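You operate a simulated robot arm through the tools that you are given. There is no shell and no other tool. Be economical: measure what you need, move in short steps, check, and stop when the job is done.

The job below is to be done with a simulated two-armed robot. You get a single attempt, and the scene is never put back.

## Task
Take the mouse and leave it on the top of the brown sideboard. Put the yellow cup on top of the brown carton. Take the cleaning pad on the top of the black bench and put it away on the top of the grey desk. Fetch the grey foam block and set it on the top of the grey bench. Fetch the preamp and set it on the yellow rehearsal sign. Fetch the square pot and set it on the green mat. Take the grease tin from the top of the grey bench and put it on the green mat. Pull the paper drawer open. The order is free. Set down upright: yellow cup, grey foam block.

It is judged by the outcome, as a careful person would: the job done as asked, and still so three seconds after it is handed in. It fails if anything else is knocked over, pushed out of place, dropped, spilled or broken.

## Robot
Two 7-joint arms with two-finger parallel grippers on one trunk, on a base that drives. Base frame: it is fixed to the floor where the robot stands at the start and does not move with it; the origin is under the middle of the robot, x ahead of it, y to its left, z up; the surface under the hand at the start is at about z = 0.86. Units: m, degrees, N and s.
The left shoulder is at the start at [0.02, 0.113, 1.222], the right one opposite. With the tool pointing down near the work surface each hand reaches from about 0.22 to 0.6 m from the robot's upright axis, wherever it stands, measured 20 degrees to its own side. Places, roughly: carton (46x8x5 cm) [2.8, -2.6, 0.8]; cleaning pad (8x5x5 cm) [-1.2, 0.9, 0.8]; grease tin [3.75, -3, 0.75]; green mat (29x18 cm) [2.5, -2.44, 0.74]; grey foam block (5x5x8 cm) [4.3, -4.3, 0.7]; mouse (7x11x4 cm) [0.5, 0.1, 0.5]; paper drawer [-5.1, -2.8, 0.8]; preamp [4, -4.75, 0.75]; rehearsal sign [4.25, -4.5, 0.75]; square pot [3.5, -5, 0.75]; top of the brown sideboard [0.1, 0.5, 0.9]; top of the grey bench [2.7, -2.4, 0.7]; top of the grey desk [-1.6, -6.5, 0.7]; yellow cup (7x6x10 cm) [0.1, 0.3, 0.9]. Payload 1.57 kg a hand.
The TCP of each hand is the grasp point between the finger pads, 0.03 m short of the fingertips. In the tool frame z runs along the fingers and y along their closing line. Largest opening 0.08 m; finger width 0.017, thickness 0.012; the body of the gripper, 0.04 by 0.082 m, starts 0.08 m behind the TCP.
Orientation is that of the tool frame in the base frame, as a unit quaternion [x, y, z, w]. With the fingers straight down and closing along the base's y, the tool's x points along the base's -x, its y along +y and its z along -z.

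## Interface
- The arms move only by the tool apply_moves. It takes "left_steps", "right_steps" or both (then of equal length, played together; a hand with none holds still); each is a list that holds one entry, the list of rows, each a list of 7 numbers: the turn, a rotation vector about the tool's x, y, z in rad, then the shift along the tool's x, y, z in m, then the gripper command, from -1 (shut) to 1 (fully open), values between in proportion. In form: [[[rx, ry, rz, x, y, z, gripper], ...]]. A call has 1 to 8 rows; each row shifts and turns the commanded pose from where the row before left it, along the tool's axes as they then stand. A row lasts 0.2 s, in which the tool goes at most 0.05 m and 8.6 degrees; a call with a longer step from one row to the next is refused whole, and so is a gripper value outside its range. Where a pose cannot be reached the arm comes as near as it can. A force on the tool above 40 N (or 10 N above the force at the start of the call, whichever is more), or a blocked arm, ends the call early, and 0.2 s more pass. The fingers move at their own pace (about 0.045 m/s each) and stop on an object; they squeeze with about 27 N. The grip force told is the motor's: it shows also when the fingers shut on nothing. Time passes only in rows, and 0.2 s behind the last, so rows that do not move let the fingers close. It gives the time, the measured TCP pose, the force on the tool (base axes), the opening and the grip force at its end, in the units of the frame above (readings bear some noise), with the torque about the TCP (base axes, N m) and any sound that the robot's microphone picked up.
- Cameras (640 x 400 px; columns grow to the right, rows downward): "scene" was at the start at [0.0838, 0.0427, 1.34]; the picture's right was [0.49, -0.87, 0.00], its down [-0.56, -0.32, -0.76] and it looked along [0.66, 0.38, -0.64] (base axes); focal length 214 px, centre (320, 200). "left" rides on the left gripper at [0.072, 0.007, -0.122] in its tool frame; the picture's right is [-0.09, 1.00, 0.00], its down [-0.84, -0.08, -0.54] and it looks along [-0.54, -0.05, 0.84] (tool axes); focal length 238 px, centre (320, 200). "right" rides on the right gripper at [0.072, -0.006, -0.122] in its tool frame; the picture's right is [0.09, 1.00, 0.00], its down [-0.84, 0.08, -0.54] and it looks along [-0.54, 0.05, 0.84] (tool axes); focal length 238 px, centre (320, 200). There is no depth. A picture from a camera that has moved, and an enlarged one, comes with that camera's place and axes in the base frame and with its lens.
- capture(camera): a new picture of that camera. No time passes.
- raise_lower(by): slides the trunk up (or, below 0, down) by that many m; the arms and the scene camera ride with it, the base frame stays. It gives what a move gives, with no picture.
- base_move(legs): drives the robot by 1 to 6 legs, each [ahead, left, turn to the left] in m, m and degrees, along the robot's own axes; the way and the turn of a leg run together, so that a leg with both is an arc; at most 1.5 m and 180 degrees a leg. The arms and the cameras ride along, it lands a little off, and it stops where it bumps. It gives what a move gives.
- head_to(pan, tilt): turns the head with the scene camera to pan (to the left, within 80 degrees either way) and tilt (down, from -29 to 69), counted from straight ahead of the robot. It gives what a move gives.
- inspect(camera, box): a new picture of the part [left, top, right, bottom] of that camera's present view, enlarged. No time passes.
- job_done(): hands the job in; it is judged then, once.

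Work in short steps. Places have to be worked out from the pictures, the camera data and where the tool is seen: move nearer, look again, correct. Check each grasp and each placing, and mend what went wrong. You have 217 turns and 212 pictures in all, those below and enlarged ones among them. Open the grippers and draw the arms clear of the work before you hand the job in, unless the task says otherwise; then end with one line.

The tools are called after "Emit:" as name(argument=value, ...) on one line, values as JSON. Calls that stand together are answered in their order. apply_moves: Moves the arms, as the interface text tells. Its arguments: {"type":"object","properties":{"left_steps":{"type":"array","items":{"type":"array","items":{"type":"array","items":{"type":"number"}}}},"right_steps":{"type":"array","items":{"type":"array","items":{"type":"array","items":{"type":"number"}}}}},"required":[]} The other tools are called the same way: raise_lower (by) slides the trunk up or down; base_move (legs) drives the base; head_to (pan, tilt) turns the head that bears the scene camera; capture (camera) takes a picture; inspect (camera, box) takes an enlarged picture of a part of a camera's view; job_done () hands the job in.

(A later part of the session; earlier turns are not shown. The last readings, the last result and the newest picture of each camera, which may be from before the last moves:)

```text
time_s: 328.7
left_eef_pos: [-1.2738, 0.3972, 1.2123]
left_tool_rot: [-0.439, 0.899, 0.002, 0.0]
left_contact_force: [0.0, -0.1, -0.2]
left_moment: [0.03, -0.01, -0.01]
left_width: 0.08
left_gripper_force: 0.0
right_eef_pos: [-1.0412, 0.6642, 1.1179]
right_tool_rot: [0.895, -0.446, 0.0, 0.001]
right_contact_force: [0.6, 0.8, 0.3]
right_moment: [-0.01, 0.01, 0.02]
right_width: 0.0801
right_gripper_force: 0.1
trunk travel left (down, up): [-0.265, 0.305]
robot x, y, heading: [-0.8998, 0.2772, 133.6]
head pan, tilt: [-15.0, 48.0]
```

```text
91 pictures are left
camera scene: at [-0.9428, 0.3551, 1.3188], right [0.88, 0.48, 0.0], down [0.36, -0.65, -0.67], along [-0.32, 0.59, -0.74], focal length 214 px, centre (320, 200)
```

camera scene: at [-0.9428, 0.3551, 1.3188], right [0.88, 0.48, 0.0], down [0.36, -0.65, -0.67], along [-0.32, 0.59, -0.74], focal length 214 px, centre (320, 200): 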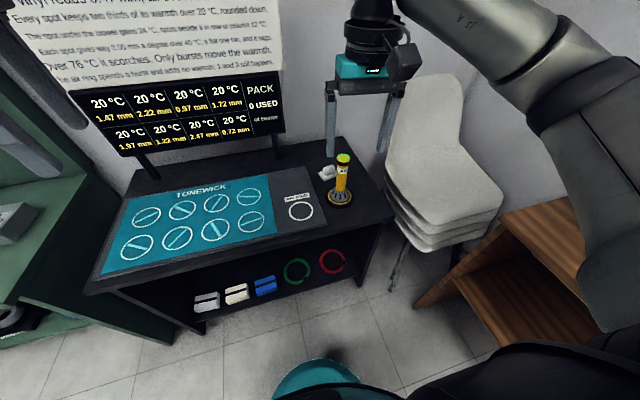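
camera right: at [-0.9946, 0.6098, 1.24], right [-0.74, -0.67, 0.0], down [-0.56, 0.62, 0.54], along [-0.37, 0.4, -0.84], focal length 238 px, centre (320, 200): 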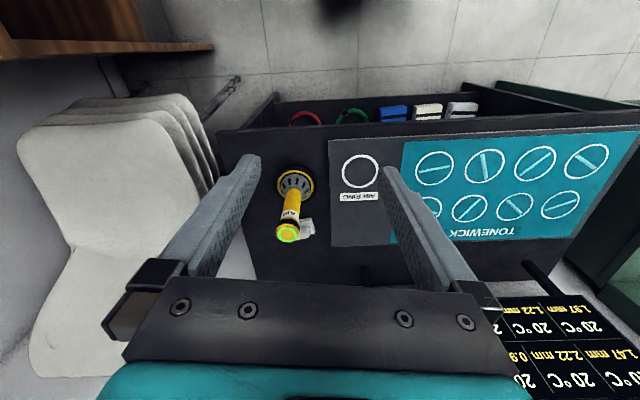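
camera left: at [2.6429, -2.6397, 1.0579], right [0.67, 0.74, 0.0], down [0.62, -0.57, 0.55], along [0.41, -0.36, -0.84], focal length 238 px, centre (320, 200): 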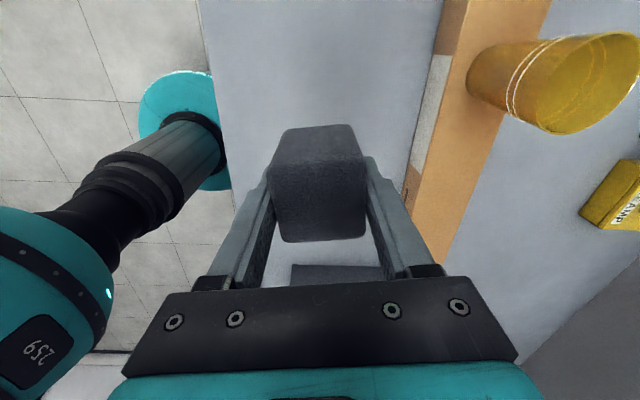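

Triangulated: pad (-1.208, 0.894, ~0.81), dispenser (-1.12, 0.82) about 0.97 tall and directly in front. The right hand needs to be turned 90° so its camera doesn't hit the dispenser; first a zoom on the pad's orientation.

Emit:
inspect(camera="scene", box=[295, 150, 375, 210])

Emit:
inspect(camera="right", box=[250, 160, 350, 260])

```text
6.67 times, centred on (335, 180) of scene
camera zoom: at [-0.9428, 0.3551, 1.3188], right [0.88, 0.48, 0.0], down [0.36, -0.65, -0.67], along [-0.32, 0.59, -0.74], focal length 1430 px, centre (220, 333)
```

zoom: 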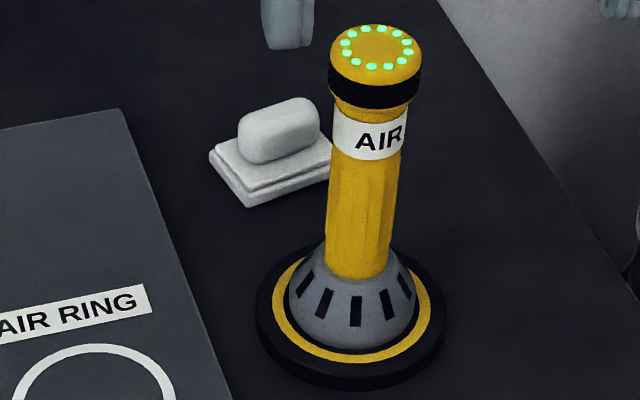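

```text
4.00 times, centred on (300, 210) of right
camera zoom: at [-0.9942, 0.6094, 1.2402], right [-0.74, -0.67, 0.0], down [-0.56, 0.62, 0.54], along [-0.37, 0.4, -0.84], focal length 953 px, centre (400, 160)
```

zoom: 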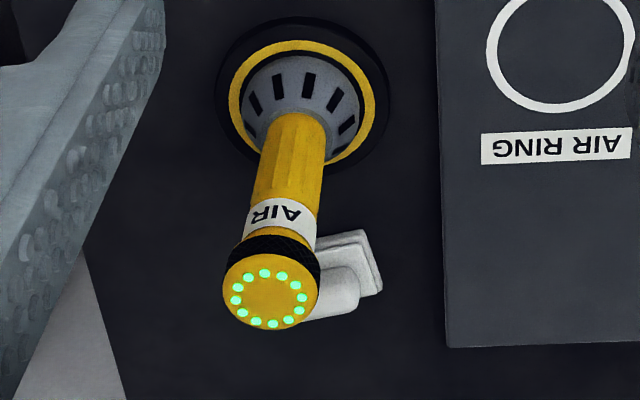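

The pad's short axis points along 144°, and its centre is about (-1.195, 0.895). I'll rotate the right hand 73° clockwise so it closes across the short side with the camera turned away from the dispenser.

Emit:
apply_moves(right_steps=[[[0, 0, 0.145, 0, 0, 0, 1], [0, 0, 0.145, 0, 0, 0, 1], [0, 0, 0.145, 0, 0, 0, 1], [0, 0, 0.145, 0, 0, 0, 1], [0, 0, 0.145, 0, 0, 0, 1], [0, 0, 0.145, 0, 0, 0, 1], [0, 0, 0.145, 0, 0, 0, 1], [0, 0, 0.145, 0, 0, 0, 0.5]]])

Emit:
base_move(legs=[[0.12, -0.045, 0]])

Emit:
capture(camera="right")

```text
time_s: 330.5
left_eef_pos: [-1.2728, 0.3964, 1.2141]
left_tool_rot: [-0.439, 0.899, 0.004, 0.0]
left_contact_force: [0.1, -0.3, -0.6]
left_moment: [0.03, -0.02, 0.03]
left_width: 0.08
left_gripper_force: 0.0
right_eef_pos: [-1.0409, 0.6637, 1.1182]
right_tool_rot: [-0.502, 0.865, 0.0, -0.001]
right_contact_force: [0.5, -0.2, 0.4]
right_moment: [0.01, -0.02, 0.02]
right_width: 0.0602
right_gripper_force: 0.0
trunk travel left (down, up): [-0.265, 0.305]
robot x, y, heading: [-0.8968, 0.2778, 133.7]
head pan, tilt: [-15.0, 48.0]
```

```text
time_s: 331.8
left_eef_pos: [-1.3228, 0.515, 1.213]
left_tool_rot: [-0.439, 0.899, 0.002, 0.001]
left_contact_force: [0.3, -0.2, -0.1]
left_moment: [-0.07, -0.04, 0.01]
left_width: 0.0801
left_gripper_force: 0.1
right_eef_pos: [-1.0914, 0.7824, 1.1181]
right_tool_rot: [-0.503, 0.864, -0.001, -0.001]
right_contact_force: [-0.4, -0.3, 0.6]
right_moment: [-0.02, -0.01, -0.02]
right_width: 0.0598
right_gripper_force: 0.0
trunk travel left (down, up): [-0.265, 0.305]
robot x, y, heading: [-0.9489, 0.3962, 133.5]
head pan, tilt: [-15.0, 48.0]
```

```text
88 pictures are left
camera right: at [-1.1227, 0.7153, 1.2401], right [-0.91, 0.41, 0.0], down [0.35, 0.77, 0.54], along [0.22, 0.49, -0.84], focal length 238 px, centre (320, 200)
```

right: 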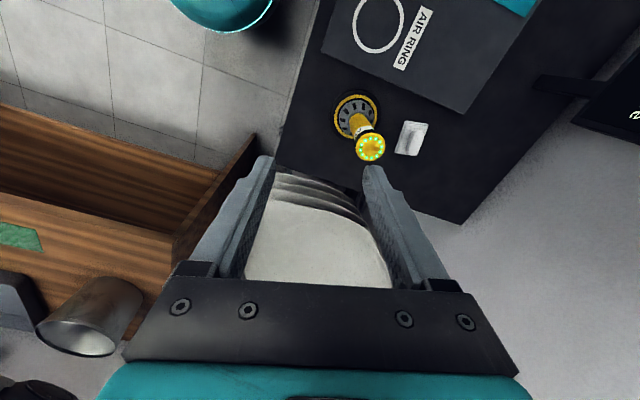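

I'm tracking the pad from the rotated hand camera and will zoom in for its exact pose.

Emit:
inspect(camera="right", box=[320, 80, 450, 170])

```text
4.44 times, centred on (385, 125) of right
camera zoom: at [-1.1227, 0.7153, 1.2401], right [-0.91, 0.41, 0.0], down [0.35, 0.77, 0.54], along [0.22, 0.49, -0.84], focal length 1059 px, centre (31, 533)
```

zoom: 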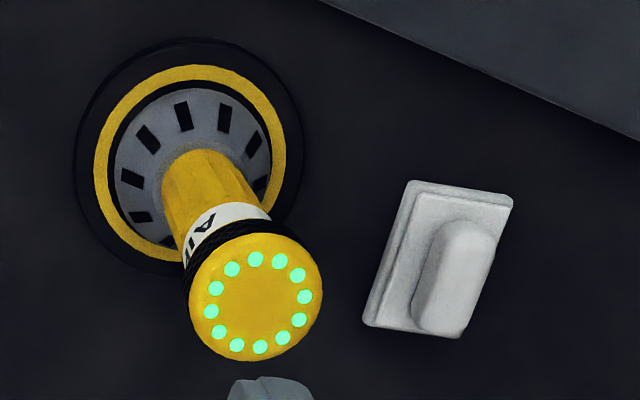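

From the hand camera the pad centre is (-1.22, 0.918), with the closing axis nearly aligned. I'll move the base ahead 9 cm and slide the hand over it, staying above the dispenser.

Emit:
base_move(legs=[[0.09, 0, 0]])

Emit:
apply_moves(right_steps=[[[0, 0, 0.05, -0.01, 0.031, 0, 0.6], [0, 0, 0, -0.01, 0.031, 0, 0.6], [0, 0, 0, -0.0075, 0.031, 0, 0.6]]])

Emit:
inspect(camera="right", box=[240, 60, 400, 180])

Emit:
capture(camera="scene")

```text
time_s: 332.9
left_eef_pos: [-1.3853, 0.5796, 1.2126]
left_tool_rot: [-0.438, 0.899, 0.002, 0.001]
left_contact_force: [0.0, 0.4, -0.6]
left_moment: [-0.01, 0.01, 0.0]
left_width: 0.0801
left_gripper_force: 0.1
right_eef_pos: [-1.154, 0.8453, 1.1179]
right_tool_rot: [-0.503, 0.864, -0.001, -0.001]
right_contact_force: [-0.2, 0.6, 0.1]
right_moment: [0.0, 0.02, 0.03]
right_width: 0.0598
right_gripper_force: 0.2
trunk travel left (down, up): [-0.265, 0.305]
robot x, y, heading: [-1.0117, 0.4596, 133.8]
head pan, tilt: [-15.0, 48.0]
```

```text
time_s: 333.7
left_eef_pos: [-1.3862, 0.5788, 1.2129]
left_tool_rot: [-0.438, 0.899, 0.003, 0.002]
left_contact_force: [0.0, 0.6, 0.0]
left_moment: [0.03, -0.02, 0.01]
left_width: 0.0799
left_gripper_force: 0.0
right_eef_pos: [-1.2187, 0.9181, 1.1186]
right_tool_rot: [-0.482, 0.876, 0.0, 0.0]
right_contact_force: [0.0, 0.7, 0.4]
right_moment: [0.04, 0.0, 0.05]
right_width: 0.0641
right_gripper_force: 0.1
trunk travel left (down, up): [-0.265, 0.305]
robot x, y, heading: [-1.0107, 0.4538, 133.9]
head pan, tilt: [-15.0, 48.0]
```

```text
3.33 times, centred on (320, 120) of right
camera zoom: at [-1.2531, 0.8535, 1.2412], right [-0.89, 0.46, 0.0], down [0.38, 0.75, 0.54], along [0.25, 0.48, -0.84], focal length 794 px, centre (320, 467)
```

zoom: 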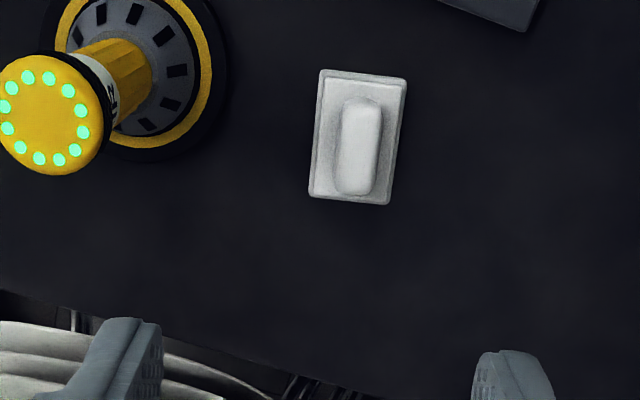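

```text
85 pictures are left
camera scene: at [-1.0555, 0.5371, 1.3187], right [0.88, 0.48, 0.0], down [0.36, -0.65, -0.67], along [-0.32, 0.59, -0.74], focal length 214 px, centre (320, 200)
```

scene: 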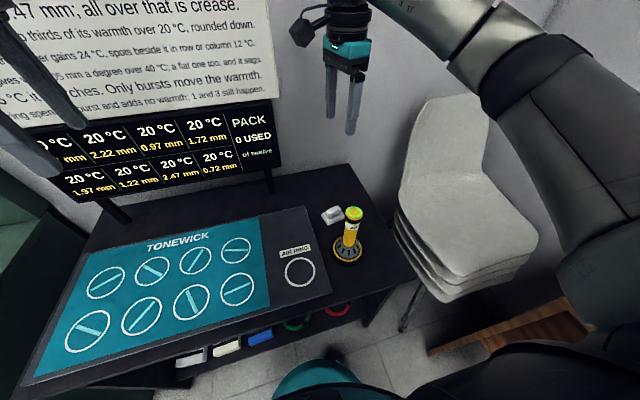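

Pad offset is 1.8 cm along the closing axis and 0.5 cm forward. I'll correct that and lower the trunk 0.14 m, then look.

Emit:
apply_moves(right_steps=[[[0, 0, 0, -0.005, 0.018, 0, 0.6]]])

Emit:
raise_lower(by=-0.14)

Emit:
capture(camera="right")

Emit:
capture(camera="scene")

```text
time_s: 334.1
left_eef_pos: [-1.3865, 0.5778, 1.2131]
left_tool_rot: [-0.438, 0.899, 0.003, 0.001]
left_contact_force: [0.2, -0.6, 0.0]
left_moment: [0.02, 0.0, 0.02]
left_width: 0.0798
left_gripper_force: 0.0
right_eef_pos: [-1.2309, 0.9322, 1.1187]
right_tool_rot: [-0.481, 0.877, 0.0, 0.0]
right_contact_force: [-0.2, -0.2, 0.1]
right_moment: [-0.02, -0.01, 0.01]
right_width: 0.0639
right_gripper_force: 0.1
trunk travel left (down, up): [-0.265, 0.305]
robot x, y, heading: [-1.0099, 0.4589, 133.8]
head pan, tilt: [-15.0, 48.0]
```

```text
time_s: 335.8
left_eef_pos: [-1.3852, 0.5778, 1.0741]
left_tool_rot: [-0.439, 0.899, 0.003, 0.0]
left_contact_force: [0.3, 0.0, 0.4]
left_moment: [0.01, -0.01, -0.03]
left_width: 0.0801
left_gripper_force: 0.0
right_eef_pos: [-1.2304, 0.9321, 0.9773]
right_tool_rot: [-0.482, 0.876, 0.0, -0.001]
right_contact_force: [0.9, 0.8, 0.5]
right_moment: [-0.04, -0.02, -0.01]
right_width: 0.0642
right_gripper_force: 0.0
trunk travel left (down, up): [-0.125, 0.445]
robot x, y, heading: [-1.0081, 0.4583, 134.0]
head pan, tilt: [-15.0, 48.0]
```

```text
84 pictures are left
camera right: at [-1.2647, 0.867, 1.1013], right [-0.89, 0.46, 0.0], down [0.38, 0.75, 0.54], along [0.25, 0.48, -0.84], focal length 238 px, centre (320, 200)
```

right: 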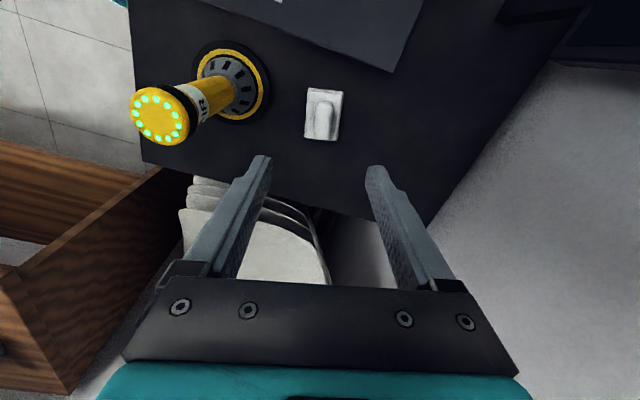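

```text
83 pictures are left
camera scene: at [-1.0548, 0.5369, 1.1789], right [0.88, 0.48, 0.0], down [0.36, -0.65, -0.67], along [-0.32, 0.59, -0.74], focal length 214 px, centre (320, 200)
```

scene: 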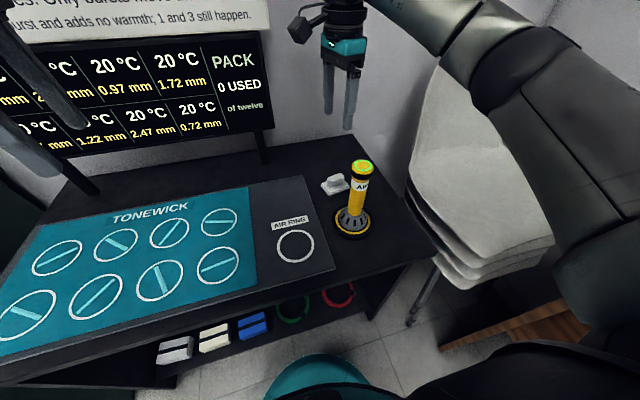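

Cross-checking both cameras puts the pad lower than I thought (about z 0.77), and well centred under the hand. I'll descend to 0.87 and re-check.

Emit:
apply_moves(right_steps=[[[0, 0, 0, -0.004, 0, 0.04, 0.6], [0, 0, 0, 0, 0, 0.04, 0.6], [0, 0, 0, 0, 0, 0.03, 0.6]]])

Emit:
capture(camera="right")

Emit:
inspect(camera="scene", box=[270, 120, 430, 240])

```text
time_s: 336.6
left_eef_pos: [-1.3855, 0.5799, 1.0734]
left_tool_rot: [-0.439, 0.899, 0.004, 0.0]
left_contact_force: [-0.2, -0.5, -0.5]
left_moment: [0.01, 0.05, 0.01]
left_width: 0.0798
left_gripper_force: 0.0
right_eef_pos: [-1.2287, 0.9361, 0.8664]
right_tool_rot: [-0.482, 0.876, 0.001, -0.001]
right_contact_force: [-0.4, 0.2, 0.9]
right_moment: [-0.01, 0.0, -0.02]
right_width: 0.0639
right_gripper_force: 0.1
trunk travel left (down, up): [-0.125, 0.445]
robot x, y, heading: [-1.0148, 0.4613, 133.6]
head pan, tilt: [-15.0, 48.0]
```

```text
82 pictures are left
camera right: at [-1.2628, 0.8701, 0.99], right [-0.89, 0.46, 0.0], down [0.38, 0.75, 0.54], along [0.25, 0.48, -0.84], focal length 238 px, centre (320, 200)
```

right: 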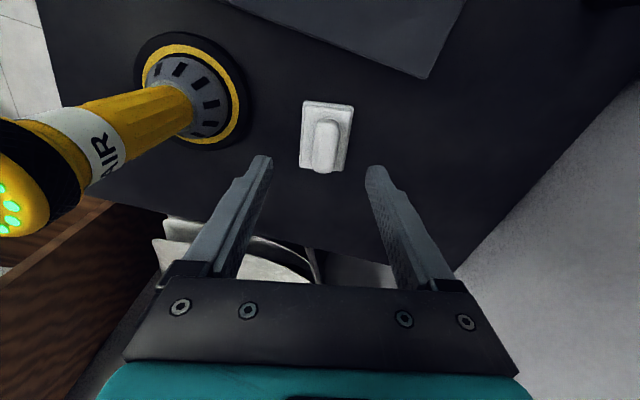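

```text
3.33 times, centred on (350, 180) of scene
camera zoom: at [-1.0549, 0.537, 1.1788], right [0.88, 0.48, 0.0], down [0.36, -0.65, -0.67], along [-0.32, 0.59, -0.74], focal length 715 px, centre (220, 267)
```

zoom: 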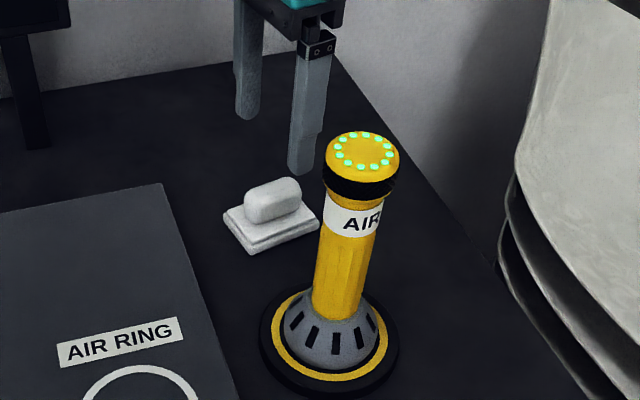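

Centred within 4 mm. I'll descend the rest and close.

Emit:
apply_moves(right_steps=[[[0, 0, 0, 0.002, 0.003, 0.04, 0.6], [0, 0, 0, 0, 0, 0.035, 0.6]]])

Emit:
capture(camera="right")

Emit:
inspect(camera="scene", box=[270, 120, 430, 240])

```text
time_s: 337.2
left_eef_pos: [-1.3853, 0.5794, 1.0737]
left_tool_rot: [-0.439, 0.899, 0.003, 0.0]
left_contact_force: [0.2, -0.1, -0.8]
left_moment: [0.0, -0.02, 0.02]
left_width: 0.0799
left_gripper_force: 0.1
right_eef_pos: [-1.2324, 0.9358, 0.7938]
right_tool_rot: [-0.482, 0.876, 0.0, -0.002]
right_contact_force: [0.2, -0.2, -1.0]
right_moment: [0.01, 0.01, -0.02]
right_width: 0.064
right_gripper_force: 0.0
trunk travel left (down, up): [-0.125, 0.445]
robot x, y, heading: [-1.0083, 0.4631, 133.9]
head pan, tilt: [-15.0, 48.0]
```

```text
80 pictures are left
camera right: at [-1.2668, 0.8701, 0.9149], right [-0.89, 0.46, 0.0], down [0.38, 0.75, 0.54], along [0.25, 0.48, -0.84], focal length 238 px, centre (320, 200)
```

right: 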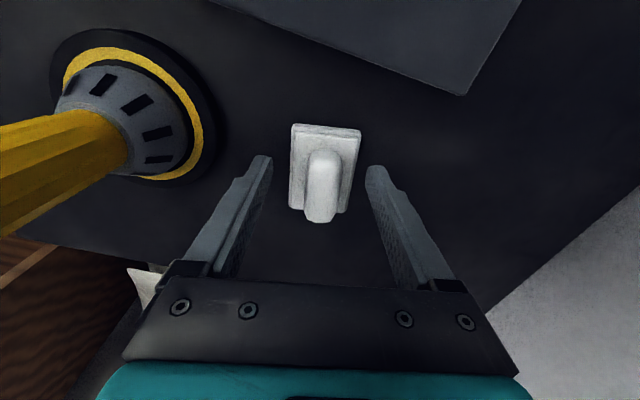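

```text
3.33 times, centred on (350, 180) of scene
camera zoom: at [-1.0549, 0.5371, 1.1788], right [0.88, 0.48, 0.0], down [0.36, -0.65, -0.67], along [-0.32, 0.59, -0.74], focal length 715 px, centre (220, 267)
```

zoom: 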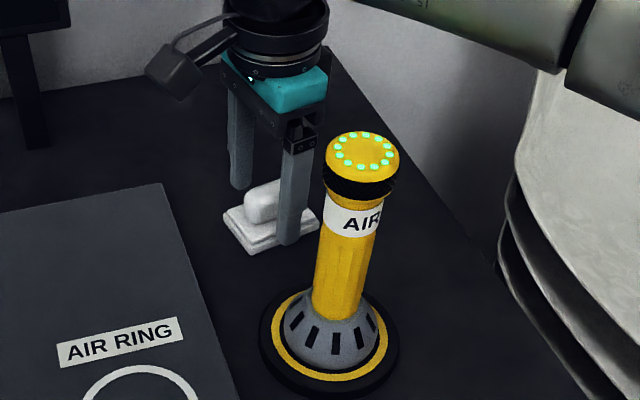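

The fingers straddle the pad. I'll go 8 mm lower and close.

Emit:
apply_moves(right_steps=[[[0, 0, 0, 0, 0, 0.004, 0.6], [0, 0, 0, 0, 0, 0.004, 0.6], [0, 0, 0, 0, 0, 0, -1], [0, 0, 0, 0, 0, 0, -1], [0, 0, 0, 0, 0, 0, -1]]])

Emit:
capture(camera="right")

```text
time_s: 338.4
left_eef_pos: [-1.3851, 0.5795, 1.0733]
left_tool_rot: [-0.438, 0.899, 0.003, 0.0]
left_contact_force: [-0.3, -0.6, 0.6]
left_moment: [0.01, 0.0, -0.03]
left_width: 0.0801
left_gripper_force: 0.0
right_eef_pos: [-1.2317, 0.9352, 0.7855]
right_tool_rot: [-0.482, 0.876, -0.001, 0.0]
right_contact_force: [-0.3, 0.3, 0.4]
right_moment: [0.0, 0.01, -0.02]
right_width: 0.0231
right_gripper_force: 17.5
trunk travel left (down, up): [-0.125, 0.445]
robot x, y, heading: [-1.0117, 0.4593, 133.5]
head pan, tilt: [-15.0, 48.0]
```

```text
78 pictures are left
camera right: at [-1.2665, 0.8703, 0.9077], right [-0.89, 0.46, 0.0], down [0.38, 0.75, 0.54], along [0.25, 0.48, -0.84], focal length 238 px, centre (320, 200)
```

right: 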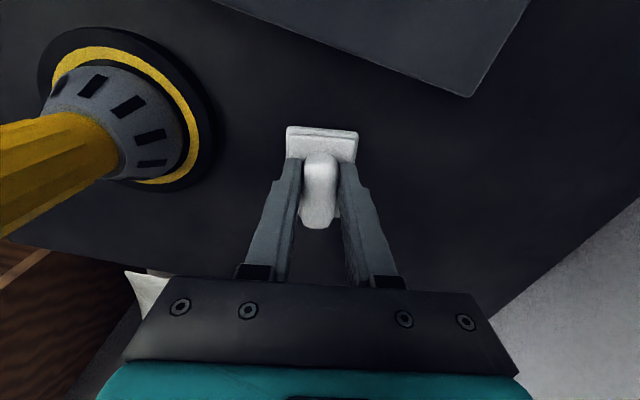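

The fingers closed on the pad's handle at 23 mm. I'll lift slowly and check.

Emit:
apply_moves(right_steps=[[[0, 0, 0, 0, 0, 0, -1], [0, 0, 0, 0, 0, -0.01, -1], [0, 0, 0, 0, 0, -0.02, -1], [0, 0, 0, 0, 0, -0.04, -1], [0, 0, 0, 0, 0, -0.04, -1], [0, 0, 0, 0, 0, -0.04, -1], [0, 0, 0, 0, 0, -0.04, -1]]])

Emit:
capture(camera="right")

```text
time_s: 340.0
left_eef_pos: [-1.3841, 0.5799, 1.0743]
left_tool_rot: [-0.438, 0.899, 0.004, 0.001]
left_contact_force: [-0.4, -0.5, -0.3]
left_moment: [0.03, 0.01, -0.01]
left_width: 0.0801
left_gripper_force: 0.2
right_eef_pos: [-1.2308, 0.9353, 0.9768]
right_tool_rot: [-0.482, 0.876, 0.0, -0.001]
right_contact_force: [0.1, 0.0, -1.2]
right_moment: [-0.01, 0.02, -0.02]
right_width: 0.0234
right_gripper_force: 26.5
trunk travel left (down, up): [-0.125, 0.445]
robot x, y, heading: [-1.0116, 0.4589, 133.6]
head pan, tilt: [-15.0, 48.0]
```

```text
77 pictures are left
camera right: at [-1.2655, 0.8703, 1.0992], right [-0.89, 0.46, 0.0], down [0.38, 0.75, 0.54], along [0.25, 0.48, -0.84], focal length 238 px, centre (320, 200)
```

right: 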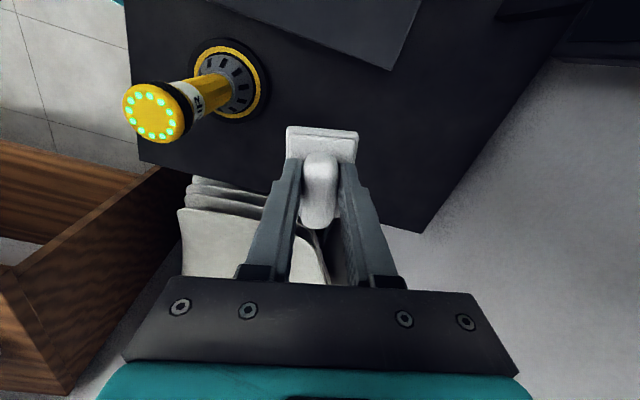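

The pad is held. I'll raise clear of the dispenser, back out, turn toward the grey desk (-y direction) and survey the way.

Emit:
raise_lower(by=0.2)

Emit:
base_move(legs=[[-0.9, 0, 0], [0, 0, 120]])

Emit:
head_to(pan=0, tilt=20)

Emit:
capture(camera="scene")

Emit:
head_to(pan=50, tilt=20)

Emit:
capture(camera="scene")

```text
time_s: 342.1
left_eef_pos: [-1.386, 0.5788, 1.2735]
left_tool_rot: [-0.438, 0.899, 0.003, 0.0]
left_contact_force: [0.8, -0.4, -0.2]
left_moment: [0.0, 0.0, -0.06]
left_width: 0.0802
left_gripper_force: 0.1
right_eef_pos: [-1.2311, 0.9359, 1.1756]
right_tool_rot: [-0.482, 0.876, 0.0, -0.001]
right_contact_force: [0.7, -0.3, -0.5]
right_moment: [-0.02, -0.02, 0.05]
right_width: 0.0232
right_gripper_force: 27.5
trunk travel left (down, up): [-0.325, 0.245]
robot x, y, heading: [-1.0104, 0.4608, 133.5]
head pan, tilt: [-15.0, 48.0]
```

```text
time_s: 351.8
left_eef_pos: [-0.3123, -0.5748, 1.2733]
left_tool_rot: [0.997, -0.075, -0.003, 0.003]
left_contact_force: [0.5, -0.2, -0.4]
left_moment: [0.0, 0.0, -0.01]
left_width: 0.0799
left_gripper_force: 0.0
right_eef_pos: [-0.6998, -0.6147, 1.1764]
right_tool_rot: [1.0, -0.027, 0.001, 0.0]
right_contact_force: [-0.1, 0.9, -1.0]
right_moment: [-0.03, 0.02, -0.01]
right_width: 0.0234
right_gripper_force: 27.1
trunk travel left (down, up): [-0.325, 0.245]
robot x, y, heading: [-0.3917, -0.1888, -106.9]
head pan, tilt: [-15.0, 48.0]
```

```text
time_s: 352.8
left_eef_pos: [-0.3127, -0.5741, 1.274]
left_tool_rot: [0.997, -0.076, -0.002, 0.003]
left_contact_force: [0.6, -0.4, -1.0]
left_moment: [0.02, -0.02, -0.01]
left_width: 0.0802
left_gripper_force: 0.0
right_eef_pos: [-0.6989, -0.6145, 1.1757]
right_tool_rot: [1.0, -0.027, 0.0, 0.001]
right_contact_force: [0.5, 0.0, -0.1]
right_moment: [-0.03, -0.02, -0.01]
right_width: 0.0232
right_gripper_force: 27.3
trunk travel left (down, up): [-0.325, 0.245]
robot x, y, heading: [-0.3907, -0.1902, -107.2]
head pan, tilt: [0.0, 20.0]
```

```text
76 pictures are left
camera scene: at [-0.4227, -0.2866, 1.4216], right [-0.96, 0.29, 0.0], down [0.1, 0.33, -0.94], along [-0.27, -0.9, -0.34], focal length 214 px, centre (320, 200)
```

scene: 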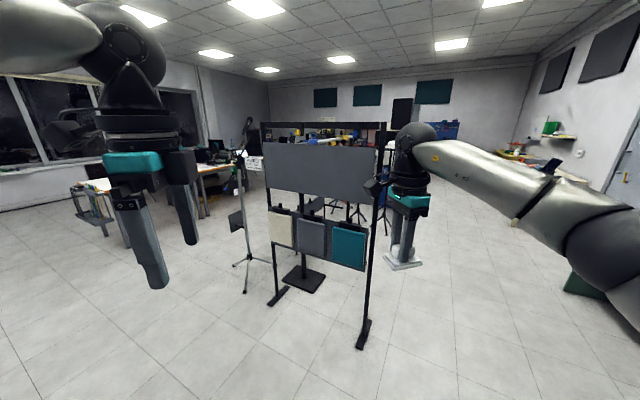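

```text
time_s: 353.9
left_eef_pos: [-0.3129, -0.5726, 1.2738]
left_tool_rot: [0.997, -0.076, -0.002, 0.003]
left_contact_force: [0.4, 0.3, 0.0]
left_moment: [-0.02, 0.01, 0.01]
left_width: 0.08
left_gripper_force: 0.1
right_eef_pos: [-0.6994, -0.6137, 1.1756]
right_tool_rot: [1.0, -0.028, 0.0, 0.0]
right_contact_force: [-0.1, -1.3, 0.4]
right_moment: [-0.01, 0.0, -0.02]
right_width: 0.0231
right_gripper_force: 26.9
trunk travel left (down, up): [-0.325, 0.245]
robot x, y, heading: [-0.3949, -0.1881, -107.0]
head pan, tilt: [50.0, 20.0]
```

```text
75 pictures are left
camera scene: at [-0.3448, -0.2756, 1.4216], right [-0.84, -0.54, 0.0], down [-0.19, 0.29, -0.94], along [0.51, -0.79, -0.34], focal length 214 px, centre (320, 200)
```

scene: 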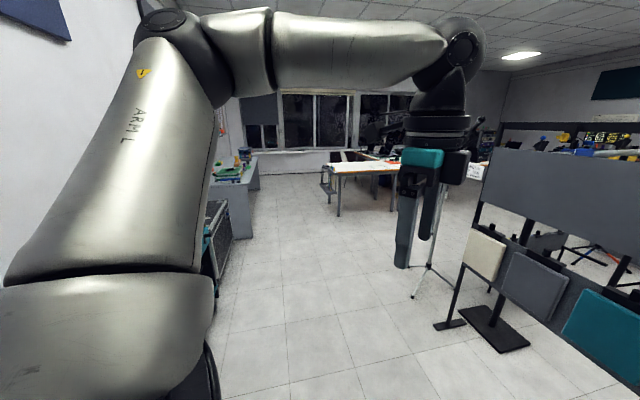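

A rack stands in the middle, and the way round its right-hand end is open. I'll drive past that end and look again toward the desk.

Emit:
base_move(legs=[[0, 0, -48], [1.45, 0, 0], [0, 0, 45]])

Emit:
head_to(pan=0, tilt=20)

Emit:
capture(camera="scene")

Emit:
head_to(pan=-50, tilt=20)

Emit:
capture(camera="scene")

```text
time_s: 365.4
left_eef_pos: [-1.6527, -1.1894, 1.2731]
left_tool_rot: [0.994, -0.106, -0.002, 0.002]
left_contact_force: [-0.7, 0.6, 0.1]
left_moment: [-0.03, 0.02, 0.0]
left_width: 0.08
left_gripper_force: 0.0
right_eef_pos: [-2.0424, -1.2084, 1.1752]
right_tool_rot: [0.998, -0.058, 0.001, -0.001]
right_contact_force: [1.1, -0.1, -1.1]
right_moment: [0.0, -0.01, 0.01]
right_width: 0.023
right_gripper_force: 27.2
trunk travel left (down, up): [-0.325, 0.245]
robot x, y, heading: [-1.7111, -0.802, -110.2]
head pan, tilt: [50.0, 20.0]
```

```text
time_s: 366.6
left_eef_pos: [-1.6536, -1.1909, 1.2737]
left_tool_rot: [0.994, -0.105, -0.002, 0.003]
left_contact_force: [0.2, -0.5, -0.3]
left_moment: [0.04, -0.02, -0.01]
left_width: 0.0802
left_gripper_force: 0.0
right_eef_pos: [-2.0417, -1.2078, 1.1766]
right_tool_rot: [0.998, -0.058, 0.001, 0.0]
right_contact_force: [0.3, -0.4, -0.5]
right_moment: [0.02, -0.03, -0.02]
right_width: 0.0231
right_gripper_force: 26.9
trunk travel left (down, up): [-0.325, 0.245]
robot x, y, heading: [-1.7101, -0.8, -110.1]
head pan, tilt: [0.0, 20.0]
```

```text
74 pictures are left
camera scene: at [-1.7456, -0.8967, 1.4216], right [-0.94, 0.35, 0.0], down [0.12, 0.32, -0.94], along [-0.33, -0.88, -0.34], focal length 214 px, centre (320, 200)
```

scene: 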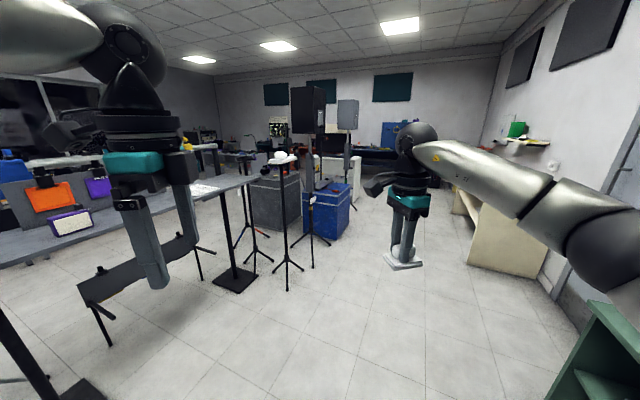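

```text
time_s: 367.8
left_eef_pos: [-1.6531, -1.1909, 1.2733]
left_tool_rot: [0.995, -0.104, -0.002, 0.002]
left_contact_force: [0.0, 0.3, 0.4]
left_moment: [0.0, 0.01, -0.03]
left_width: 0.08
left_gripper_force: 0.0
right_eef_pos: [-2.0424, -1.2065, 1.1758]
right_tool_rot: [0.998, -0.057, 0.002, 0.0]
right_contact_force: [0.1, -0.9, -0.8]
right_moment: [0.0, 0.02, -0.02]
right_width: 0.0228
right_gripper_force: 27.4
trunk travel left (down, up): [-0.325, 0.245]
robot x, y, heading: [-1.7113, -0.8027, -110.4]
head pan, tilt: [-50.0, 20.0]
```

```text
73 pictures are left
camera scene: at [-1.8009, -0.8407, 1.4216], right [-0.34, 0.94, 0.0], down [0.32, 0.12, -0.94], along [-0.89, -0.32, -0.34], focal length 214 px, centre (320, 200)
```

scene: 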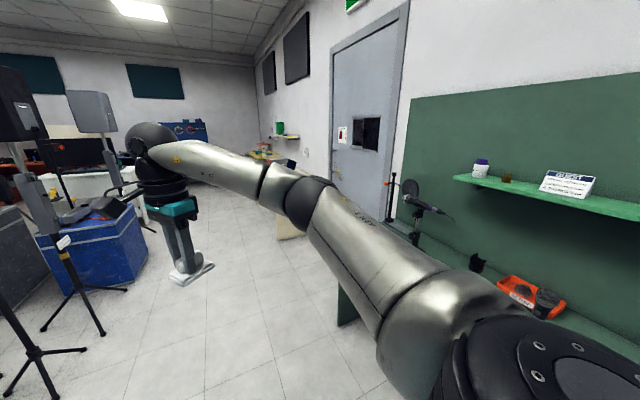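

The beige counter along the left wall should hold the paper drawer, and the corridor in front is clear. I'll drive along it and look at the counter.

Emit:
base_move(legs=[[0, 0, -25], [1.5, 0, 0], [1.5, 0, 0], [0.3, 0, 0], [0, 0, -60]])

Emit:
head_to(pan=0, tilt=28)

Emit:
capture(camera="scene")

```text
time_s: 387.8
left_eef_pos: [-4.4058, -3.26, 1.2736]
left_tool_rot: [-0.67, 0.742, 0.004, -0.001]
left_contact_force: [0.4, 0.1, 0.1]
left_moment: [0.03, 0.03, -0.03]
left_width: 0.08
left_gripper_force: 0.0
right_eef_pos: [-4.4652, -2.8759, 1.1758]
right_tool_rot: [-0.705, 0.709, 0.0, -0.001]
right_contact_force: [-0.5, 0.6, -0.3]
right_moment: [-0.02, 0.02, 0.03]
right_width: 0.0231
right_gripper_force: 27.4
trunk travel left (down, up): [-0.325, 0.245]
robot x, y, heading: [-4.0255, -3.161, 165.5]
head pan, tilt: [-50.0, 20.0]
```

```text
time_s: 389.0
left_eef_pos: [-4.4055, -3.2599, 1.2733]
left_tool_rot: [-0.67, 0.742, 0.003, 0.0]
left_contact_force: [-0.4, 0.5, 0.1]
left_moment: [0.0, -0.01, -0.02]
left_width: 0.0798
left_gripper_force: 0.1
right_eef_pos: [-4.4646, -2.8754, 1.1757]
right_tool_rot: [-0.705, 0.709, -0.001, 0.0]
right_contact_force: [-0.3, -0.2, -1.1]
right_moment: [-0.02, -0.02, 0.03]
right_width: 0.0229
right_gripper_force: 27.3
trunk travel left (down, up): [-0.325, 0.245]
robot x, y, heading: [-4.0247, -3.1616, 165.7]
head pan, tilt: [0.0, 28.0]
```

```text
72 pictures are left
camera scene: at [-4.123, -3.1364, 1.4088], right [0.25, 0.97, 0.0], down [0.45, -0.12, -0.88], along [-0.86, 0.22, -0.47], focal length 214 px, centre (320, 200)
```

scene: 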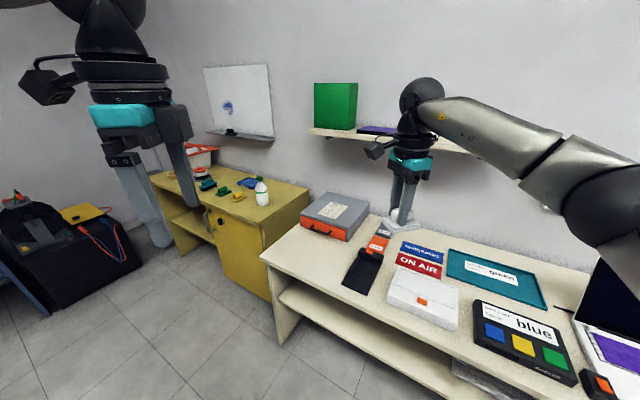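

The grey box with the orange pull at the counter's far end matches the paper drawer's place. I'll zoom in.

Emit:
inspect(camera="scene", box=[280, 175, 400, 255])

```text
5.00 times, centred on (340, 215) of scene
camera zoom: at [-4.123, -3.1364, 1.4088], right [0.25, 0.97, 0.0], down [0.45, -0.12, -0.88], along [-0.86, 0.22, -0.47], focal length 1072 px, centre (220, 125)
```

zoom: 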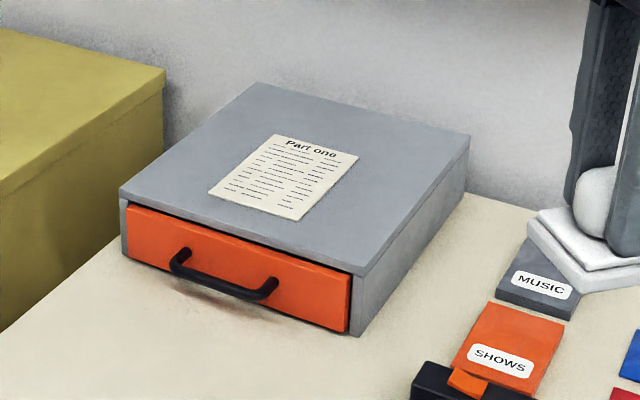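

It's an orange-fronted drawer with a black bar handle facing my way (normal about -45°); bar centre is around (-4.954, -2.92). I'll face it squarely, approach so the left hand is in line, and look from that hand.

Emit:
base_move(legs=[[0, 0, -31], [0.2, 0.3, 0]])

Emit:
apply_moves(left_steps=[[[0, 0, 0.075, 0, 0.045, 0, 1], [0, 0, 0.075, 0, 0.045, 0, 1], [0, 0, 0, 0, 0.045, 0, 1]]])

Emit:
capture(camera="left")

Emit:
head_to(pan=20, tilt=40)

Emit:
capture(camera="scene")

```text
time_s: 392.8
left_eef_pos: [-4.7567, -3.1158, 1.2722]
left_tool_rot: [-0.445, 0.895, 0.004, 0.001]
left_contact_force: [-0.3, -0.2, -0.1]
left_moment: [0.0, -0.05, -0.02]
left_width: 0.0803
left_gripper_force: 0.1
right_eef_pos: [-4.6082, -2.7569, 1.1761]
right_tool_rot: [-0.488, 0.873, -0.001, -0.001]
right_contact_force: [-0.3, -0.4, -0.9]
right_moment: [0.03, 0.01, -0.01]
right_width: 0.0229
right_gripper_force: 26.4
trunk travel left (down, up): [-0.325, 0.245]
robot x, y, heading: [-4.3796, -3.2282, 134.6]
head pan, tilt: [0.0, 28.0]
```

```text
time_s: 393.6
left_eef_pos: [-4.8614, -3.0299, 1.2716]
left_tool_rot: [-0.375, 0.927, 0.002, -0.001]
left_contact_force: [0.1, -0.2, 1.0]
left_moment: [-0.04, -0.06, -0.01]
left_width: 0.0798
left_gripper_force: 0.1
left hand out of reach, approached as far as the arm can: row 3
right_eef_pos: [-4.6121, -2.7552, 1.1749]
right_tool_rot: [-0.488, 0.873, -0.001, 0.0]
right_contact_force: [-0.3, 0.0, -0.2]
right_moment: [-0.05, -0.04, 0.0]
right_width: 0.0232
right_gripper_force: 27.3
trunk travel left (down, up): [-0.325, 0.245]
robot x, y, heading: [-4.3771, -3.231, 134.6]
head pan, tilt: [0.0, 28.0]
```

```text
70 pictures are left
camera left: at [-4.9172, -3.0737, 1.3942], right [-0.63, 0.78, 0.0], down [0.66, 0.53, 0.54], along [0.42, 0.34, -0.84], focal length 238 px, centre (320, 200)
```

left: 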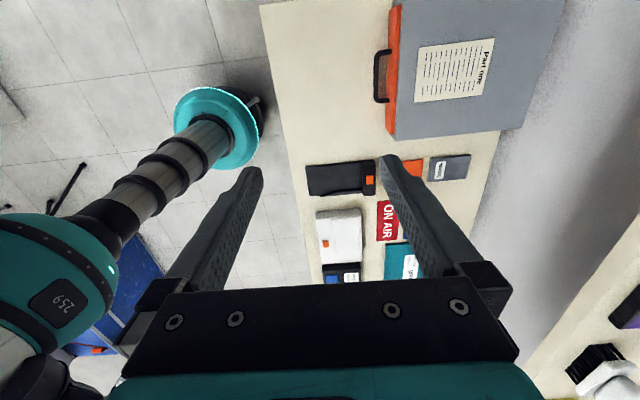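

```text
time_s: 394.5
left_eef_pos: [-4.8589, -3.0308, 1.2722]
left_tool_rot: [-0.377, 0.926, 0.002, -0.004]
left_contact_force: [0.3, 0.4, 0.0]
left_moment: [-0.02, 0.01, -0.01]
left_width: 0.0796
left_gripper_force: 0.0
right_eef_pos: [-4.608, -2.7561, 1.1766]
right_tool_rot: [-0.488, 0.873, 0.0, 0.0]
right_contact_force: [0.6, -0.1, -1.3]
right_moment: [0.01, 0.02, -0.02]
right_width: 0.0232
right_gripper_force: 27.2
trunk travel left (down, up): [-0.325, 0.245]
robot x, y, heading: [-4.3808, -3.2286, 134.5]
head pan, tilt: [20.0, 40.0]
```

```text
69 pictures are left
camera scene: at [-4.4641, -3.1844, 1.3902], right [0.43, 0.9, 0.0], down [0.58, -0.28, -0.77], along [-0.69, 0.33, -0.64], focal length 214 px, centre (320, 200)
```

scene: 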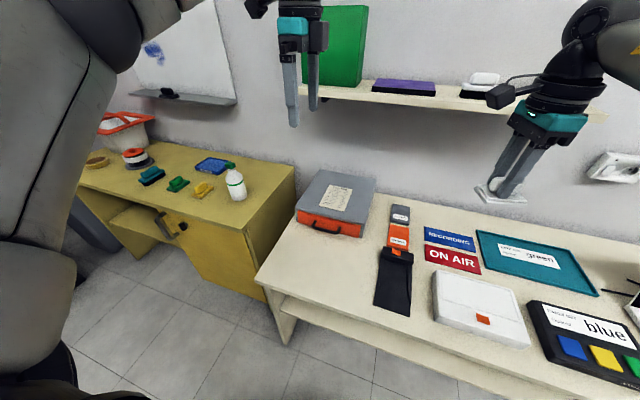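

From above I can see the bar handle standing off the orange front. I'll zoom in to measure the gap.

Emit:
inspect(camera="left", box=[340, 20, 460, 130])

```text
3.64 times, centred on (400, 75) of left
camera zoom: at [-4.914, -3.0751, 1.3947], right [-0.63, 0.78, 0.0], down [0.66, 0.53, 0.54], along [0.42, 0.34, -0.84], focal length 867 px, centre (29, 654)
```

zoom: 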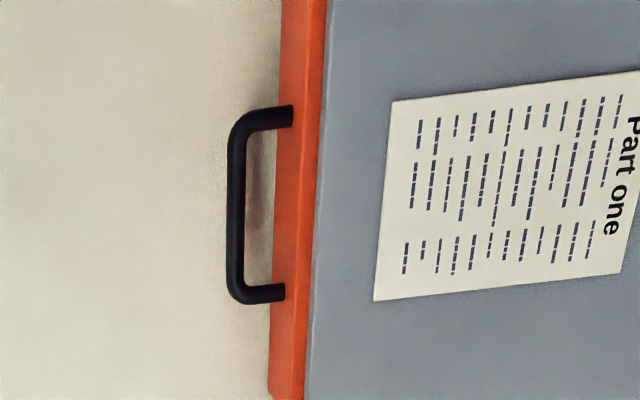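

The gap behind the bar is about 22 mm and a finger is 12 mm thick, so it's feasible with a narrow opening. I'll raise the right hand with the pad, move the base ahead 0.13, and lower the trunk while staying above the box.

Emit:
apply_moves(right_steps=[[[0, 0, 0, 0, 0, -0.045, -1], [0, 0, 0, 0, 0, -0.045, -1], [0, 0, 0, 0, 0, -0.03, -1]]])

Emit:
base_move(legs=[[0.12, 0, 0]])

Emit:
raise_lower(by=-0.29)

Emit:
capture(camera="left")

Emit:
capture(camera="scene")

```text
time_s: 395.3
left_eef_pos: [-4.8586, -3.0305, 1.2757]
left_tool_rot: [-0.374, 0.927, 0.004, -0.001]
left_contact_force: [0.5, -0.4, -0.4]
left_moment: [0.01, 0.01, -0.02]
left_width: 0.0801
left_gripper_force: 0.0
right_eef_pos: [-4.6083, -2.7565, 1.2965]
right_tool_rot: [-0.488, 0.873, 0.0, -0.001]
right_contact_force: [0.4, -0.8, -0.2]
right_moment: [0.01, 0.01, -0.01]
right_width: 0.0229
right_gripper_force: 27.0
trunk travel left (down, up): [-0.325, 0.245]
robot x, y, heading: [-4.377, -3.2281, 134.6]
head pan, tilt: [20.0, 40.0]
```

```text
time_s: 396.5
left_eef_pos: [-4.9417, -2.944, 1.2745]
left_tool_rot: [-0.375, 0.927, 0.004, -0.001]
left_contact_force: [-0.6, 0.5, 0.2]
left_moment: [-0.01, -0.05, 0.01]
left_width: 0.0799
left_gripper_force: 0.0
right_eef_pos: [-4.6932, -2.6708, 1.2955]
right_tool_rot: [-0.489, 0.873, 0.0, -0.001]
right_contact_force: [0.0, 0.0, -1.3]
right_moment: [-0.07, -0.02, -0.01]
right_width: 0.0231
right_gripper_force: 27.1
trunk travel left (down, up): [-0.325, 0.245]
robot x, y, heading: [-4.4633, -3.1425, 134.5]
head pan, tilt: [20.0, 40.0]
```

```text
time_s: 399.4
left_eef_pos: [-4.942, -2.9437, 0.9854]
left_tool_rot: [-0.375, 0.927, 0.004, -0.001]
left_contact_force: [-0.3, 0.5, 0.2]
left_moment: [-0.01, 0.0, 0.0]
left_width: 0.0798
left_gripper_force: 0.1
right_eef_pos: [-4.6927, -2.6721, 1.0067]
right_tool_rot: [-0.488, 0.873, 0.0, -0.001]
right_contact_force: [0.2, 0.1, -1.0]
right_moment: [0.06, 0.01, -0.03]
right_width: 0.023
right_gripper_force: 27.0
trunk travel left (down, up): [-0.035, 0.535]
robot x, y, heading: [-4.4654, -3.145, 134.7]
head pan, tilt: [20.0, 40.0]
```

```text
67 pictures are left
camera left: at [-4.9973, -2.9904, 1.1061], right [-0.63, 0.78, 0.01], down [0.66, 0.52, 0.54], along [0.42, 0.35, -0.84], focal length 238 px, centre (320, 200)
```

left: 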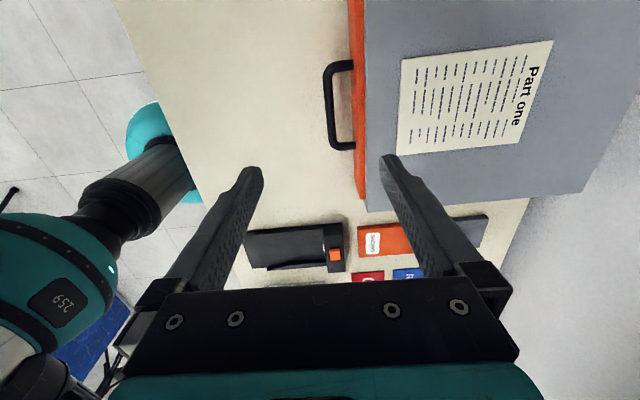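

```text
66 pictures are left
camera scene: at [-4.5478, -3.0998, 1.1003], right [0.43, 0.9, 0.0], down [0.58, -0.28, -0.77], along [-0.69, 0.33, -0.64], focal length 214 px, centre (320, 200)
```

scene: 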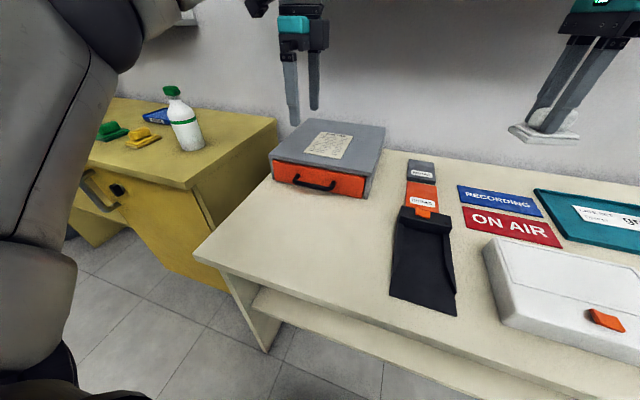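

The bar is 1.85 cm along the closing axis from the TCP. I'll correct, narrow the opening and descend to 0.88 to re-check.

Emit:
apply_moves(left_steps=[[[0, 0, 0, 0.005, 0.0155, 0, -0.3], [0, 0, 0, 0, 0, 0.04, -0.3], [0, 0, 0, 0, 0, 0.04, -0.3], [0, 0, 0, 0, 0, 0.02, -0.3]]])

Emit:
capture(camera="left")

Emit:
inspect(camera="left", box=[260, 80, 420, 200])

```text
time_s: 400.4
left_eef_pos: [-4.9414, -2.9439, 0.8827]
left_tool_rot: [-0.375, 0.927, 0.004, -0.001]
left_contact_force: [0.4, 0.4, 0.2]
left_moment: [0.0, 0.0, 0.01]
left_width: 0.0281
left_gripper_force: 0.1
left hand out of reach, approached as far as the arm can: row 1
right_eef_pos: [-4.6931, -2.6714, 1.0067]
right_tool_rot: [-0.488, 0.873, 0.0, -0.001]
right_contact_force: [0.1, -0.3, -0.7]
right_moment: [-0.04, 0.01, -0.02]
right_width: 0.0228
right_gripper_force: 27.2
trunk travel left (down, up): [-0.035, 0.535]
robot x, y, heading: [-4.4616, -3.1431, 134.5]
head pan, tilt: [20.0, 40.0]
```

```text
65 pictures are left
camera left: at [-4.9975, -2.9891, 1.0053], right [-0.63, 0.78, 0.01], down [0.66, 0.52, 0.54], along [0.42, 0.35, -0.84], focal length 238 px, centre (320, 200)
```

left: 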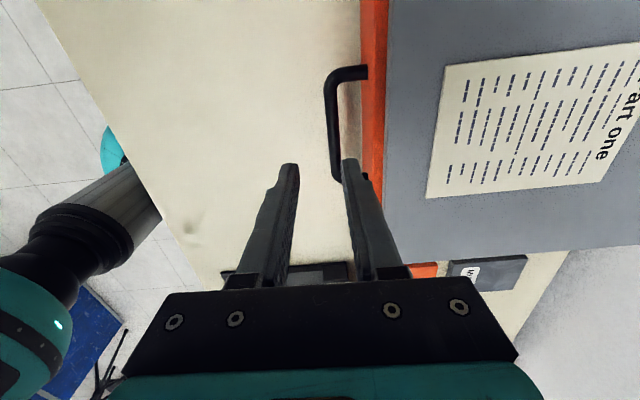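

```text
3.33 times, centred on (340, 140) of left
camera zoom: at [-4.9975, -2.9891, 1.0053], right [-0.63, 0.78, 0.01], down [0.66, 0.52, 0.54], along [0.42, 0.35, -0.84], focal length 794 px, centre (253, 400)
```

zoom: 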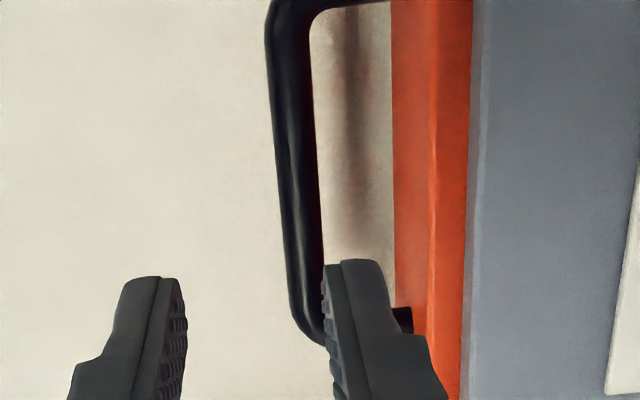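

I need 1.3 cm more along the closing axis. I'll apply it with the arm now it's lower, then check again before descending.

Emit:
apply_moves(left_steps=[[[0, 0, 0, 0.008, 0.013, 0, -0.3], [0, 0, 0, 0, 0, 0, -0.3]]])

Emit:
inspect(camera="left", box=[260, 80, 420, 200])

```text
time_s: 401.0
left_eef_pos: [-4.9567, -2.9401, 0.8833]
left_tool_rot: [-0.376, 0.927, 0.004, 0.0]
left_contact_force: [0.8, -0.4, 0.0]
left_moment: [-0.03, 0.02, 0.01]
left_width: 0.0279
left_gripper_force: 0.1
right_eef_pos: [-4.6936, -2.6717, 1.0054]
right_tool_rot: [-0.488, 0.873, 0.0, -0.001]
right_contact_force: [-0.4, 0.8, -0.4]
right_moment: [0.01, 0.0, -0.01]
right_width: 0.0231
right_gripper_force: 26.8
trunk travel left (down, up): [-0.035, 0.535]
robot x, y, heading: [-4.4639, -3.1455, 134.7]
head pan, tilt: [20.0, 40.0]
```

```text
3.33 times, centred on (340, 140) of left
camera zoom: at [-5.0127, -2.9852, 1.0054], right [-0.63, 0.78, 0.01], down [0.66, 0.52, 0.54], along [0.42, 0.35, -0.84], focal length 794 px, centre (253, 400)
```

zoom: 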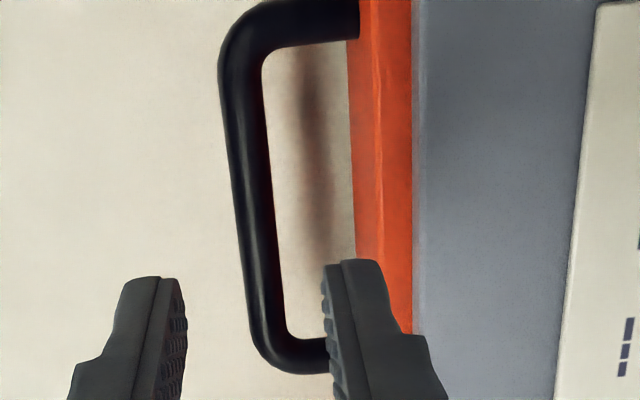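

The inner finger is centred in the gap with about 4.6 mm each side. I'll descend 0.06 and check.

Emit:
apply_moves(left_steps=[[[0, 0, 0, 0, 0, 0.025, -0.3], [0, 0, 0, 0, 0, 0.02, -0.3], [0, 0, 0, 0, 0, 0.015, -0.3]]])

Emit:
inspect(camera="left", box=[240, 100, 400, 220])

```text
time_s: 401.8
left_eef_pos: [-4.9573, -2.9395, 0.8242]
left_tool_rot: [-0.375, 0.927, 0.005, -0.001]
left_contact_force: [0.2, -0.4, 0.4]
left_moment: [0.02, 0.01, -0.01]
left_width: 0.0279
left_gripper_force: 0.1
right_eef_pos: [-4.6928, -2.6715, 1.0047]
right_tool_rot: [-0.488, 0.873, 0.0, -0.001]
right_contact_force: [-0.6, 0.5, -0.6]
right_moment: [-0.02, -0.03, -0.03]
right_width: 0.0233
right_gripper_force: 27.1
trunk travel left (down, up): [-0.035, 0.535]
robot x, y, heading: [-4.4644, -3.1415, 134.7]
head pan, tilt: [20.0, 40.0]
```

```text
3.33 times, centred on (320, 160) of left
camera zoom: at [-5.0129, -2.9851, 0.9455], right [-0.63, 0.78, 0.01], down [0.66, 0.52, 0.54], along [0.42, 0.35, -0.84], focal length 794 px, centre (320, 333)
```

zoom: 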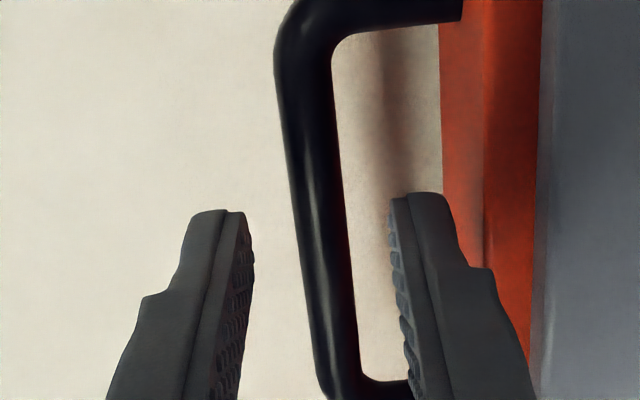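

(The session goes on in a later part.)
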